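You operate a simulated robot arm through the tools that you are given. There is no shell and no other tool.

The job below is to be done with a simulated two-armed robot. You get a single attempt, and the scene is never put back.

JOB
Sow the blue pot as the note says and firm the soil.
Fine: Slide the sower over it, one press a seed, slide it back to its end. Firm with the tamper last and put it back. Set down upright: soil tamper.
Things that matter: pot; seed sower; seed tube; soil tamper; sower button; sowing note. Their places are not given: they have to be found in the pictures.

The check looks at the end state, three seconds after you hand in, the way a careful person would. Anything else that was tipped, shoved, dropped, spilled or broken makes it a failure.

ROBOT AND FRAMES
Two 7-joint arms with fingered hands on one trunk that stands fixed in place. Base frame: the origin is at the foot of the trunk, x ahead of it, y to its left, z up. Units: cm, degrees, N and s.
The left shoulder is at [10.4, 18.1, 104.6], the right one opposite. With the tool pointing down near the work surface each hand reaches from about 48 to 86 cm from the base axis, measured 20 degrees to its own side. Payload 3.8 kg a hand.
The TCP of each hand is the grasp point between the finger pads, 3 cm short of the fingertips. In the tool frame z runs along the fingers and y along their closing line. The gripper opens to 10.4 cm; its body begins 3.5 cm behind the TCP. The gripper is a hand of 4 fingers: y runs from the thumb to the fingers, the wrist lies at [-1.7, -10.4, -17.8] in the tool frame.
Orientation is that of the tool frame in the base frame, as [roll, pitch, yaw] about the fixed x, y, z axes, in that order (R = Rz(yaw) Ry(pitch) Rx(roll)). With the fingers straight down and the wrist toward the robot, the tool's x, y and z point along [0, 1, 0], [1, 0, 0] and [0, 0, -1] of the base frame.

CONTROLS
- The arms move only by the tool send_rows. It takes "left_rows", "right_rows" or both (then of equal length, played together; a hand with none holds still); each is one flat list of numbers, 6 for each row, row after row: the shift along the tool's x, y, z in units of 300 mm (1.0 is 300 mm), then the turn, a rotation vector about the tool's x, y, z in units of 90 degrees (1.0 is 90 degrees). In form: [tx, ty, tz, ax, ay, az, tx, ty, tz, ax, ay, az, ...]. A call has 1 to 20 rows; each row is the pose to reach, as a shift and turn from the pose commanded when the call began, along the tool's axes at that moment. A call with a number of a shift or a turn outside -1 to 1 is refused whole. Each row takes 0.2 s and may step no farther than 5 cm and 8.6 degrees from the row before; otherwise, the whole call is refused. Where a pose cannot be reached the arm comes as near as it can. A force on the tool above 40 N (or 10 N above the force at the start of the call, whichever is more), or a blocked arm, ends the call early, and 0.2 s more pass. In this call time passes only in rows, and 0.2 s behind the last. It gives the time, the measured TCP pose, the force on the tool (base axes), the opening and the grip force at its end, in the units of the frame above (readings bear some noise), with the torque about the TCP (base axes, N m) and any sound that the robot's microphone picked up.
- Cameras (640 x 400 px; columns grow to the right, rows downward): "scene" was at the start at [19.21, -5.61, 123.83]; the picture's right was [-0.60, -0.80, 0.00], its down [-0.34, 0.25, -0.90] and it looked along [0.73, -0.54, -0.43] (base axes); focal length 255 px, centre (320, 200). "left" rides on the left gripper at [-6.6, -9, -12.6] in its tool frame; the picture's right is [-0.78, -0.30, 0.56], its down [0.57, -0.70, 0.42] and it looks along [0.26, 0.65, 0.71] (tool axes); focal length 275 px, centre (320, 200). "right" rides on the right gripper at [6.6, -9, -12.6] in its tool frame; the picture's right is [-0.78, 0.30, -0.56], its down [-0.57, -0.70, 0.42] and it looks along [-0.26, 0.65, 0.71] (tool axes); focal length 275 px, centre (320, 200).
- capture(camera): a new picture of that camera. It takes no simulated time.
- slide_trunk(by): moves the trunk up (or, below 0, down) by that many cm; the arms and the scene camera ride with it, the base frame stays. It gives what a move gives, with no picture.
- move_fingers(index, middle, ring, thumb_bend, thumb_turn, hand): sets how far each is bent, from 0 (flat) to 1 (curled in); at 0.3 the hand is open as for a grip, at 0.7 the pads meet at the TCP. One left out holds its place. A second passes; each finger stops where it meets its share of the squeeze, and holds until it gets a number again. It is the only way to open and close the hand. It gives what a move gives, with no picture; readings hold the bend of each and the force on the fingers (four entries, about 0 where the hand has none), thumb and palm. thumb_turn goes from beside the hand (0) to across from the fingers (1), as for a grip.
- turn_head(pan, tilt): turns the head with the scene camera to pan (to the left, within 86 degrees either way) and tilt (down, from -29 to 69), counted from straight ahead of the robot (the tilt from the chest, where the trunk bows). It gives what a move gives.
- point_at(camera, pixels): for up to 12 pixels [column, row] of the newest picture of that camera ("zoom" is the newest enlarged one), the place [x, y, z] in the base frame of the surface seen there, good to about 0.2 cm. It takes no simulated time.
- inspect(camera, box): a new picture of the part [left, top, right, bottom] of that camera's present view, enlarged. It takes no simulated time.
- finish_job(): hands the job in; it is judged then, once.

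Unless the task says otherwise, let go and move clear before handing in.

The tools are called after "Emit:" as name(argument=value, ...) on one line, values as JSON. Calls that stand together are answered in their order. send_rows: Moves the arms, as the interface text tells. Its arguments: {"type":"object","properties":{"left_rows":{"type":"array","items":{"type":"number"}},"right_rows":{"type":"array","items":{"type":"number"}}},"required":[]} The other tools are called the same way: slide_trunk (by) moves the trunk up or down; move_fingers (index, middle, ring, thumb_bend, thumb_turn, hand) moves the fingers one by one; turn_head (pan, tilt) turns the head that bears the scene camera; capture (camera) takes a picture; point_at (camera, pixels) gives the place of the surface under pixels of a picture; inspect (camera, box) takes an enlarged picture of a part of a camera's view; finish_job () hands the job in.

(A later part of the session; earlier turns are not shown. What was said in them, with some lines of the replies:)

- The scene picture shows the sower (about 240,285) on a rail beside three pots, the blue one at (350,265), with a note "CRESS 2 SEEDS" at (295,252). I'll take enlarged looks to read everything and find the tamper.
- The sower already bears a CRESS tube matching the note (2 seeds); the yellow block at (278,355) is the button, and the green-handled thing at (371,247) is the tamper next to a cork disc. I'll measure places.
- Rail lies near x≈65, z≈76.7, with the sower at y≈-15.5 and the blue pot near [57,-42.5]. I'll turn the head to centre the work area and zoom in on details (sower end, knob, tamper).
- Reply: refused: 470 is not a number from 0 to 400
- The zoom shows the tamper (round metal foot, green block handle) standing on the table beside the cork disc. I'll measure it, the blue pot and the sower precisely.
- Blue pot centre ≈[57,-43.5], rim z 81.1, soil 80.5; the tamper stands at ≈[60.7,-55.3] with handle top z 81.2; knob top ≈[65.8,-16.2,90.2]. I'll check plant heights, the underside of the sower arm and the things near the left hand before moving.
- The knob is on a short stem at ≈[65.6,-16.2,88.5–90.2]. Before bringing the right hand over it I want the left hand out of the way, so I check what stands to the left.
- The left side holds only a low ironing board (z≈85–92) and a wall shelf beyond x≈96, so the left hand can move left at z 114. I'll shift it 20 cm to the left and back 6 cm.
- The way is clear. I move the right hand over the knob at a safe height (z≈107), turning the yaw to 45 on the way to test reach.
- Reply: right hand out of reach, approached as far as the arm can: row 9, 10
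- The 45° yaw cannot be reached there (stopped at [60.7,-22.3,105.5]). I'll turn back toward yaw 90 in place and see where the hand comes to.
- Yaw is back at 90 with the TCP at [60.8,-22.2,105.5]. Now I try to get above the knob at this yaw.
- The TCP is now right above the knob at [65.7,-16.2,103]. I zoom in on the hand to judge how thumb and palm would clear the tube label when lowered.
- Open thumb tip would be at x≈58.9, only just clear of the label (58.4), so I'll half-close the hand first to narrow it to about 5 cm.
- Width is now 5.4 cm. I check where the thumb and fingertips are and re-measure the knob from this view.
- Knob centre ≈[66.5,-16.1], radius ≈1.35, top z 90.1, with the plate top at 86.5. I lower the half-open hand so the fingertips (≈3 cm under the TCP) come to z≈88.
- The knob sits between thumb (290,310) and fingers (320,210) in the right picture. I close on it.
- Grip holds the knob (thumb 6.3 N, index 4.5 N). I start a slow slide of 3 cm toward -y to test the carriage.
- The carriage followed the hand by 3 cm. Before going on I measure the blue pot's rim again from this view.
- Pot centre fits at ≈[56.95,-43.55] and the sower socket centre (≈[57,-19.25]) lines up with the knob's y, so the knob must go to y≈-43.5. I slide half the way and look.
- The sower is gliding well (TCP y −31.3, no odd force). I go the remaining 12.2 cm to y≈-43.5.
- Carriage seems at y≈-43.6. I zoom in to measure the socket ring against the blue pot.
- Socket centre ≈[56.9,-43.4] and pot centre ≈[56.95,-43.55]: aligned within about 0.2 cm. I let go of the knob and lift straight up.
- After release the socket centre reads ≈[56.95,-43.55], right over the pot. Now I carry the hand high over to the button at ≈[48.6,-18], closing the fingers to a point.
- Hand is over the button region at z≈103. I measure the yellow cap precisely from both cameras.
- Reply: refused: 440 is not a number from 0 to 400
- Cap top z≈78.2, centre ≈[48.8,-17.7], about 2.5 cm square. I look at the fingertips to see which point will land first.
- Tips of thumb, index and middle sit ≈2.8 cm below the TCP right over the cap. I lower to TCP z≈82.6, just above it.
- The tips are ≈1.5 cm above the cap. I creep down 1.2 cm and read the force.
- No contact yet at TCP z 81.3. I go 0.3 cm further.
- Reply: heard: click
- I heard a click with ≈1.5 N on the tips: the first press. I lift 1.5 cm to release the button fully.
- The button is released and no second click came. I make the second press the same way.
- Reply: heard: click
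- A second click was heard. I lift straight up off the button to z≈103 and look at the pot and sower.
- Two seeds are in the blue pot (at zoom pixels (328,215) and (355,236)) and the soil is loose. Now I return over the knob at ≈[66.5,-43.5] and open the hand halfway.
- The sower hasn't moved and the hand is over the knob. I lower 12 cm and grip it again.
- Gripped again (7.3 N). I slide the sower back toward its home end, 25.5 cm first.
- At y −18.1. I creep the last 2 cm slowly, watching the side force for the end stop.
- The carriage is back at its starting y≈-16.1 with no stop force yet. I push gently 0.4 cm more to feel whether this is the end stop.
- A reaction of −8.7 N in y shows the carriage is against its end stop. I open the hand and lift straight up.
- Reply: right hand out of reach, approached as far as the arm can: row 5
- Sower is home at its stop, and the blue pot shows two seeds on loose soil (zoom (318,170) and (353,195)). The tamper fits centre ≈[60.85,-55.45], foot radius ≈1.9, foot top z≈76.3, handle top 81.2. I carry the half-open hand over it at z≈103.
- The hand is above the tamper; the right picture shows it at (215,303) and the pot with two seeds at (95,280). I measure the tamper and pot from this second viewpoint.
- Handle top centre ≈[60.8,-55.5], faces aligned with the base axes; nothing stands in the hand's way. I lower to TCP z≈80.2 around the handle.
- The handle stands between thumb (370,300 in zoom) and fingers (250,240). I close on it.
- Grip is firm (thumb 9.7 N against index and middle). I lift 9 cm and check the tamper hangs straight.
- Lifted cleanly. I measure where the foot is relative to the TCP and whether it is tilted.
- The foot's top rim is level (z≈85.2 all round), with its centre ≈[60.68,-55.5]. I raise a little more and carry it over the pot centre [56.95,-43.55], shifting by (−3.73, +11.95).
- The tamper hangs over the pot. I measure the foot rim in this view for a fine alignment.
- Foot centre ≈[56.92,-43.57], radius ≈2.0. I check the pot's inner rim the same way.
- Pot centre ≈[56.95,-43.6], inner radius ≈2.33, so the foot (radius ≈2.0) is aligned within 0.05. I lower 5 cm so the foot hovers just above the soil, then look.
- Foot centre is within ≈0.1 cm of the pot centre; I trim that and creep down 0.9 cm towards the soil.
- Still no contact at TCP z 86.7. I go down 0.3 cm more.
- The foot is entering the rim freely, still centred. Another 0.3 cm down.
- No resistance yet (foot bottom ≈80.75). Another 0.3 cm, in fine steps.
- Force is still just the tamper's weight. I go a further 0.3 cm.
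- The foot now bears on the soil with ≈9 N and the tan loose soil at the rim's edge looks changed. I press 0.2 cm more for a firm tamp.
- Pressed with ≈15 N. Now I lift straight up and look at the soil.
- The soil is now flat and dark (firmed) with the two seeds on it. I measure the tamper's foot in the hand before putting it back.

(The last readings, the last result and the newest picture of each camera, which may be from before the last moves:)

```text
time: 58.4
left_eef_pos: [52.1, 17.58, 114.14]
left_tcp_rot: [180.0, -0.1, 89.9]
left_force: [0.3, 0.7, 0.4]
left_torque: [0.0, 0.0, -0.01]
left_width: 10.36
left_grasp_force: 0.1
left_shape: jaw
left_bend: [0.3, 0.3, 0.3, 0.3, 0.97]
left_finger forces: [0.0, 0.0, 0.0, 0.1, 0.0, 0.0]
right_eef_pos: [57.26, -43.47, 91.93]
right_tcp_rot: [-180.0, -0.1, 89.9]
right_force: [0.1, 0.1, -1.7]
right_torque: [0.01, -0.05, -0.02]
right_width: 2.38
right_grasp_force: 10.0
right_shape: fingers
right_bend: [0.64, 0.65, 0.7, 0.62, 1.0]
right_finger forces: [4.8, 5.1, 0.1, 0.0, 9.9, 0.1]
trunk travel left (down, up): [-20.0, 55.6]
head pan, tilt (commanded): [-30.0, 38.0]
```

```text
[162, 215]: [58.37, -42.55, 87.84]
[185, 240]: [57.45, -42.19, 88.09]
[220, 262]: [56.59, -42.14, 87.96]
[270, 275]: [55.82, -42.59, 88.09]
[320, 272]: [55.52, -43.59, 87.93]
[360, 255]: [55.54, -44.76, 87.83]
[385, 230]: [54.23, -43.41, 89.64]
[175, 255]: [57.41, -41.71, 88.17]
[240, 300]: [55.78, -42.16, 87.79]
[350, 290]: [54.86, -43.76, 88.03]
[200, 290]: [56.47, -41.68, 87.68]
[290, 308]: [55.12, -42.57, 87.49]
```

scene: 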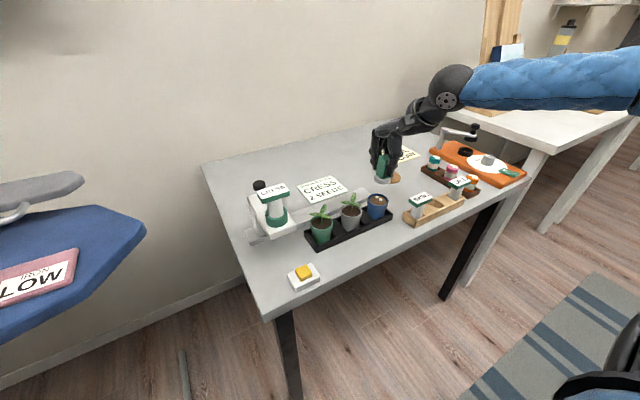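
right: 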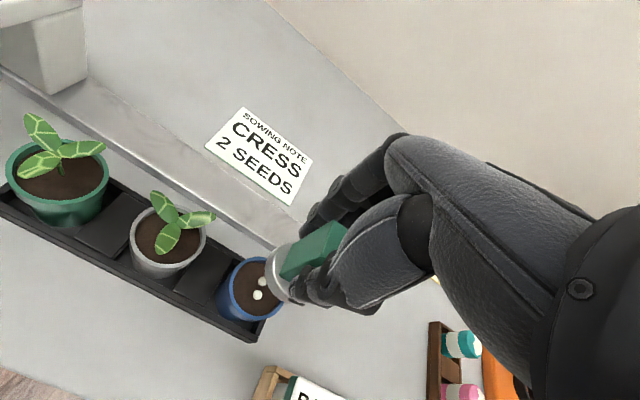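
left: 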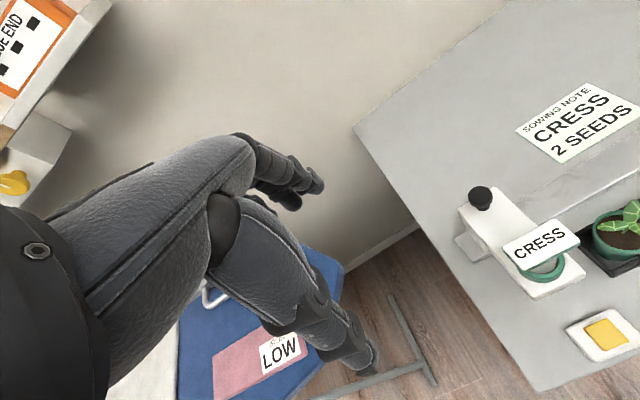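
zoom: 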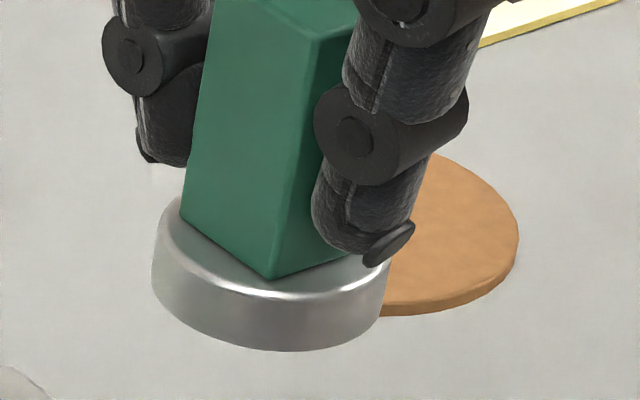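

Foot centre in hand ≈[56.87,-43.62], level. To return it to its old spot [60.8,-55.5] I shift (+3.93, −11.86) at this height.

Emit:
send_rows(right_rows=[-0.06, 0.02, -0.01, 0, 0, 0, -0.13, 0.043, -0.01, 0, 0, 0, -0.2, 0.066, -0.01, 0, 0, 0, -0.27, 0.09, -0.01, 0, 0, 0, -0.34, 0.113, -0.01, 0, 0, 0, -0.395, 0.131, 0, 0, 0, 0])

Emit:
send_rows(right_rows=[0, 0, 0.09, 0, 0, 0, 0, 0, 0.18, 0, 0, 0, 0, 0, 0.26, 0, 0, 0, 0, 0, 0.32, 0, 0, 0, 0, 0, 0.355, 0, 0, 0])

Emit:
inspect(camera="scene", box=[362, 155, 426, 195])

Emit:
point_at(camera="zoom", pixels=[[250, 280], [280, 320], [330, 345], [380, 340], [420, 310], [300, 300], [260, 310], [350, 365]])

```text
time: 59.8
left_eef_pos: [52.04, 17.58, 113.99]
left_tcp_rot: [-179.9, 0.0, 90.0]
left_force: [-0.3, -0.7, -0.7]
left_torque: [0.03, -0.02, 0.01]
left_width: 10.36
left_grasp_force: 0.1
left_shape: jaw
left_bend: [0.3, 0.3, 0.3, 0.3, 0.97]
left_finger forces: [0.1, 0.0, 0.1, 0.1, 0.1, 0.0]
right_eef_pos: [61.02, -55.32, 92.04]
right_tcp_rot: [180.0, 0.0, 90.0]
right_force: [-0.7, 0.7, -1.4]
right_torque: [0.0, 0.02, 0.0]
right_width: 2.33
right_grasp_force: 9.2
right_shape: fingers
right_bend: [0.64, 0.65, 0.7, 0.62, 1.0]
right_finger forces: [4.8, 5.0, 0.1, 0.0, 9.8, 0.0]
trunk travel left (down, up): [-20.0, 55.6]
head pan, tilt (commanded): [-30.0, 38.0]
```

```text
time: 61.0
left_eef_pos: [52.1, 17.49, 114.07]
left_tcp_rot: [180.0, -0.1, 90.0]
left_force: [1.1, 0.5, 0.0]
left_torque: [0.03, 0.0, -0.03]
left_width: 10.36
left_grasp_force: 0.1
left_shape: jaw
left_bend: [0.3, 0.3, 0.3, 0.3, 0.97]
left_finger forces: [0.0, 0.1, 0.0, 0.0, 0.0, 0.0]
right_eef_pos: [61.19, -55.52, 81.34]
right_tcp_rot: [-180.0, 0.0, 89.9]
right_force: [0.9, -0.1, -1.1]
right_torque: [0.03, 0.01, 0.04]
right_width: 2.37
right_grasp_force: 9.6
right_shape: fingers
right_bend: [0.64, 0.65, 0.7, 0.62, 1.0]
right_finger forces: [4.7, 5.1, 0.0, 0.1, 9.6, 0.1]
trunk travel left (down, up): [-20.0, 55.6]
head pan, tilt (commanded): [-30.0, 38.0]
```

```text
10.00 times, centred on (394, 175) of scene
```

zoom: 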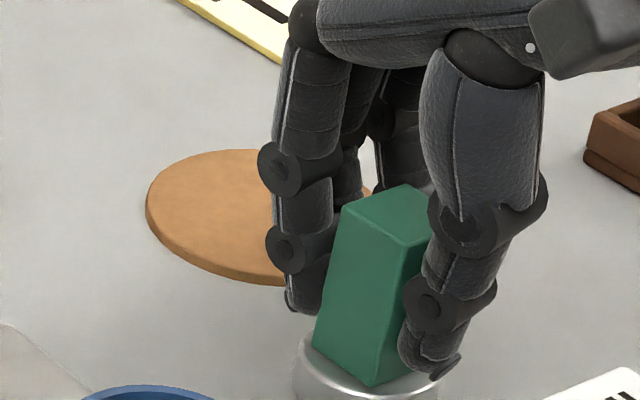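

```text
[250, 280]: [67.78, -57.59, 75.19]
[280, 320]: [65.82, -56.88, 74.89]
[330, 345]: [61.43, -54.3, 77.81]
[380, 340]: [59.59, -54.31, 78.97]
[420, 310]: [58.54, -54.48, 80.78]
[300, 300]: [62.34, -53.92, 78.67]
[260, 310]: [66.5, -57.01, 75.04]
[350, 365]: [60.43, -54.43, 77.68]
```

Foot is about 1.2 cm above the table at the old spot. I creep down in fine steps to feel the contact.

Emit:
send_rows(right_rows=[0, 0, 0.01, 0, 0, 0, 0, 0, 0.02, 0, 0, 0, 0, 0, 0.028, 0, 0, 0, 0, 0, 0.034, 0, 0, 0])

Emit:
inspect(camera="scene", box=[362, 165, 426, 205])

Emit:
point_at(camera="zoom", pixels=[[290, 290], [300, 330], [340, 350], [390, 355], [430, 330], [300, 310], [350, 330], [310, 350]])

```text
time: 62.0
left_eef_pos: [52.08, 17.62, 113.98]
left_tcp_rot: [180.0, 0.0, 90.0]
left_force: [-0.2, 0.5, -0.1]
left_torque: [0.02, 0.03, -0.01]
left_width: 10.37
left_grasp_force: 0.0
left_shape: jaw
left_bend: [0.3, 0.3, 0.3, 0.3, 0.97]
left_finger forces: [0.0, 0.0, 0.1, 0.1, 0.0, 0.0]
right_eef_pos: [61.29, -55.34, 80.16]
right_tcp_rot: [180.0, 0.0, 89.9]
right_force: [-0.3, -0.4, -0.6]
right_torque: [-0.01, 0.0, 0.01]
right_width: 2.38
right_grasp_force: 9.1
right_shape: fingers
right_bend: [0.64, 0.65, 0.7, 0.62, 1.0]
right_finger forces: [4.7, 5.0, 0.0, 0.0, 9.7, 0.1]
trunk travel left (down, up): [-20.0, 55.6]
head pan, tilt (commanded): [-30.0, 38.0]
```

```text
10.00 times, centred on (394, 185) of scene
```

zoom: 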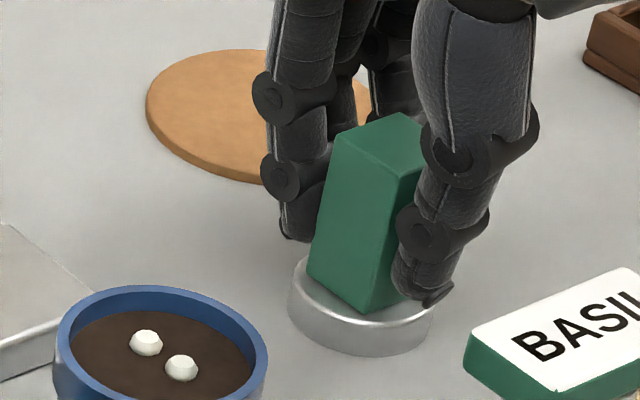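

```text
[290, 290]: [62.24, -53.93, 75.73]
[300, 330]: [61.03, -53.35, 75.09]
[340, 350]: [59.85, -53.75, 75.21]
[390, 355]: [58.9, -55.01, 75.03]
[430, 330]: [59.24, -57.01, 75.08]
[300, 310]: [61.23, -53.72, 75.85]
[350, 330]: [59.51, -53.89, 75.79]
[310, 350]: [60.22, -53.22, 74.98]
```

Nearly touching (force is easing from −1.4 to −0.6 N). I go down 0.15 cm more.

Emit:
send_rows(right_rows=[0, 0, 0.003, 0, 0, 0, 0, 0, 0.005, 0, 0, 0])

```text
time: 62.6
left_eef_pos: [51.99, 17.58, 114.1]
left_tcp_rot: [-180.0, 0.0, 90.0]
left_force: [-0.6, -0.4, -0.3]
left_torque: [-0.01, 0.04, -0.03]
left_width: 10.36
left_grasp_force: 0.1
left_shape: jaw
left_bend: [0.3, 0.3, 0.3, 0.3, 0.97]
left_finger forces: [0.0, 0.1, 0.1, 0.1, 0.0, 0.0]
right_eef_pos: [61.23, -55.33, 80.05]
right_tcp_rot: [180.0, 0.1, 90.0]
right_force: [-0.1, 1.0, 3.5]
right_torque: [-0.03, 0.05, -0.01]
right_width: 2.39
right_grasp_force: 10.0
right_shape: fingers
right_bend: [0.64, 0.65, 0.7, 0.62, 1.0]
right_finger forces: [4.6, 5.1, 0.1, 0.0, 10.4, 0.0]
trunk travel left (down, up): [-20.0, 55.6]
head pan, tilt (commanded): [-30.0, 38.0]
```

The foot stands on the table (+3.5 N). I open the hand to let go.

Emit:
move_fingers(hand="right", index=0.5, middle=0.5, ring=0.5, thumb_bend=0.5)

Emit:
inspect(camera="scene", box=[362, 165, 426, 205])

Emit:
capture(camera="right")

```text
time: 63.6
left_eef_pos: [51.87, 17.46, 114.12]
left_tcp_rot: [-180.0, 0.0, 90.0]
left_force: [-0.4, -0.6, 0.1]
left_torque: [0.03, -0.01, 0.0]
left_width: 10.37
left_grasp_force: 0.0
left_shape: jaw
left_bend: [0.3, 0.3, 0.3, 0.3, 0.97]
left_finger forces: [0.0, 0.0, 0.0, 0.1, 0.0, 0.0]
right_eef_pos: [61.12, -55.4, 80.03]
right_tcp_rot: [180.0, 0.1, 89.9]
right_force: [0.0, 0.4, 0.5]
right_torque: [0.02, -0.01, 0.03]
right_width: 5.33
right_grasp_force: 0.0
right_shape: fingers
right_bend: [0.5, 0.5, 0.5, 0.5, 1.0]
right_finger forces: [0.0, 0.0, 0.0, 0.0, 0.0, 0.1]
trunk travel left (down, up): [-20.0, 55.6]
head pan, tilt (commanded): [-30.0, 38.0]
```

```text
10.00 times, centred on (394, 185) of scene
```

zoom: 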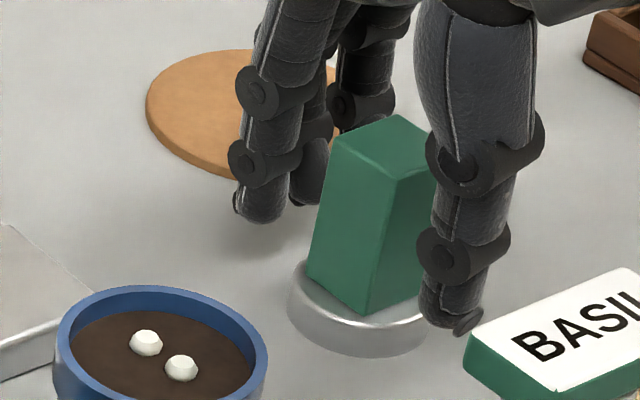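

```text
taken
```

right: 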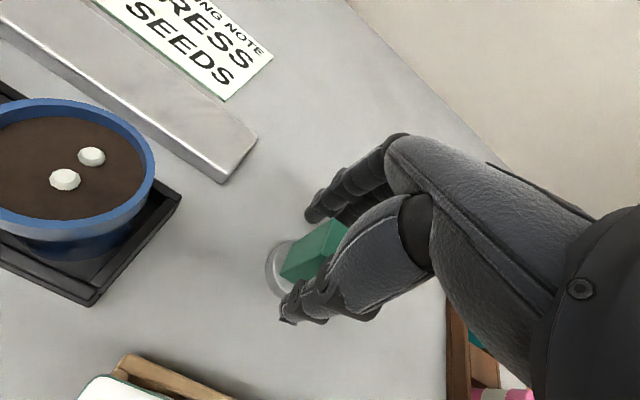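

The tamper stands upright and free between the opened fingers. I lift the hand straight up and clear.

Emit:
send_rows(right_rows=[0, 0, -0.03, 0, 0, 0, 0, 0, -0.08, 0, 0, 0, 0, 0, -0.15, 0, 0, 0, 0, 0, -0.25, 0, 0, 0, 0, 0, -0.38, 0, 0, 0, 0, 0, -0.5, 0, 0, 0, 0, 0, -0.62, 0, 0, 0, 0, 0, -0.75, 0, 0, 0])

Emit:
capture(camera="scene")

Emit:
inspect(camera="scene", box=[345, 170, 425, 220])

Emit:
point_at(camera="zoom", pixels=[[440, 35], [420, 160], [380, 130], [370, 135], [475, 165], [420, 195], [375, 165], [470, 190]])

Emit:
inspect(camera="scene", box=[236, 170, 332, 230])

```text
time: 65.4
left_eef_pos: [51.93, 17.51, 114.0]
left_tcp_rot: [180.0, 0.0, 90.0]
left_force: [0.0, 0.5, 0.7]
left_torque: [-0.03, 0.0, -0.02]
left_width: 10.35
left_grasp_force: 0.1
left_shape: jaw
left_bend: [0.3, 0.3, 0.3, 0.3, 0.97]
left_finger forces: [0.0, 0.0, 0.0, 0.0, 0.0, 0.1]
right_eef_pos: [61.01, -55.28, 102.82]
right_tcp_rot: [-180.0, 0.0, 89.9]
right_force: [0.3, 0.9, -0.5]
right_torque: [-0.01, 0.01, 0.02]
right_width: 5.33
right_grasp_force: 0.1
right_shape: fingers
right_bend: [0.5, 0.5, 0.5, 0.5, 1.0]
right_finger forces: [0.0, 0.0, 0.0, 0.0, 0.1, 0.0]
trunk travel left (down, up): [-20.0, 55.6]
head pan, tilt (commanded): [-30.0, 38.0]
```

```text
taken
```

scene: 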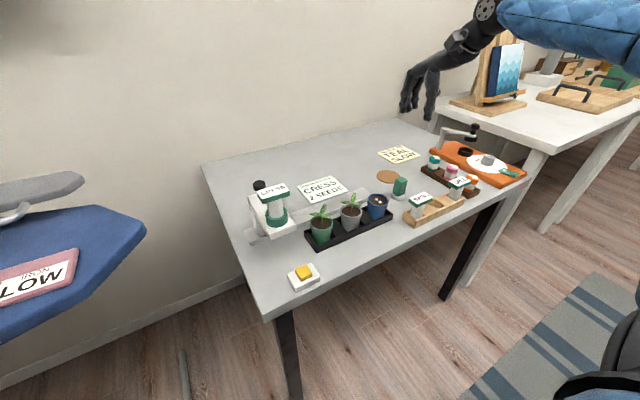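

```text
8.00 times, centred on (385, 195) of scene
```

zoom: 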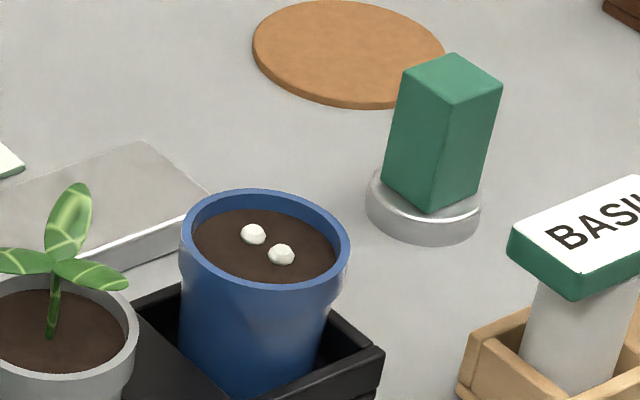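

```text
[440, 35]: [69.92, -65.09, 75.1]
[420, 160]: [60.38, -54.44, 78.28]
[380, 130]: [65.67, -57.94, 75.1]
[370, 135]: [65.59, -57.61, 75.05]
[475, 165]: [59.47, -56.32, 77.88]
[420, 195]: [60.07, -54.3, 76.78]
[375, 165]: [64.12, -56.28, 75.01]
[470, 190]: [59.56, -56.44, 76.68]
```

```text
6.67 times, centred on (284, 200) of scene
```

zoom: 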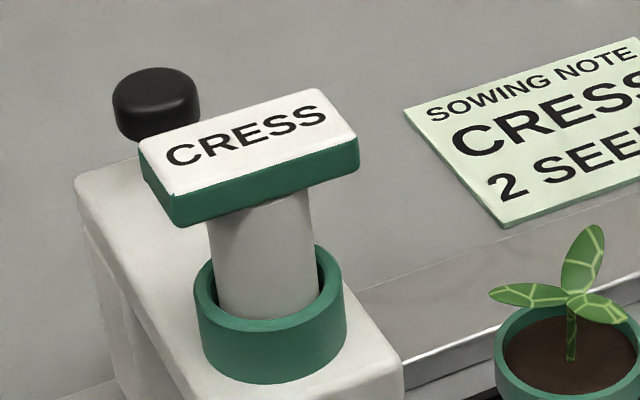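

The tamper stands upright at its old place (faces at x≈59.5, y≈-54.4), the blue pot shows firm soil with two seeds, and the sower is home at its stop. Both hands are empty and clear, so I hand the job in.

Emit:
finish_job()

```text
The job is handed in.
```

The blue pot now has two cress seeds, as the note says, and its soil is firmed flat. I've handed the job in; the check's result isn't known to me.

- **Sowing:** I slid the sower over the blue pot and pressed the button twice. There was one click for each press, and two seeds could be seen in the pot. The sower already held the cress tube.
- **Sower:** It is back against its end stop.
- **Tamper:** I pressed the soil with about 15 N. The tamper is upright again, about 0.2 cm from where it first stood. I took "put it back" to mean that spot, not the cork disc beside it.
- **Everything else:** I saw nothing tipped or moved in the last pictures. Both hands are empty and clear of the table.
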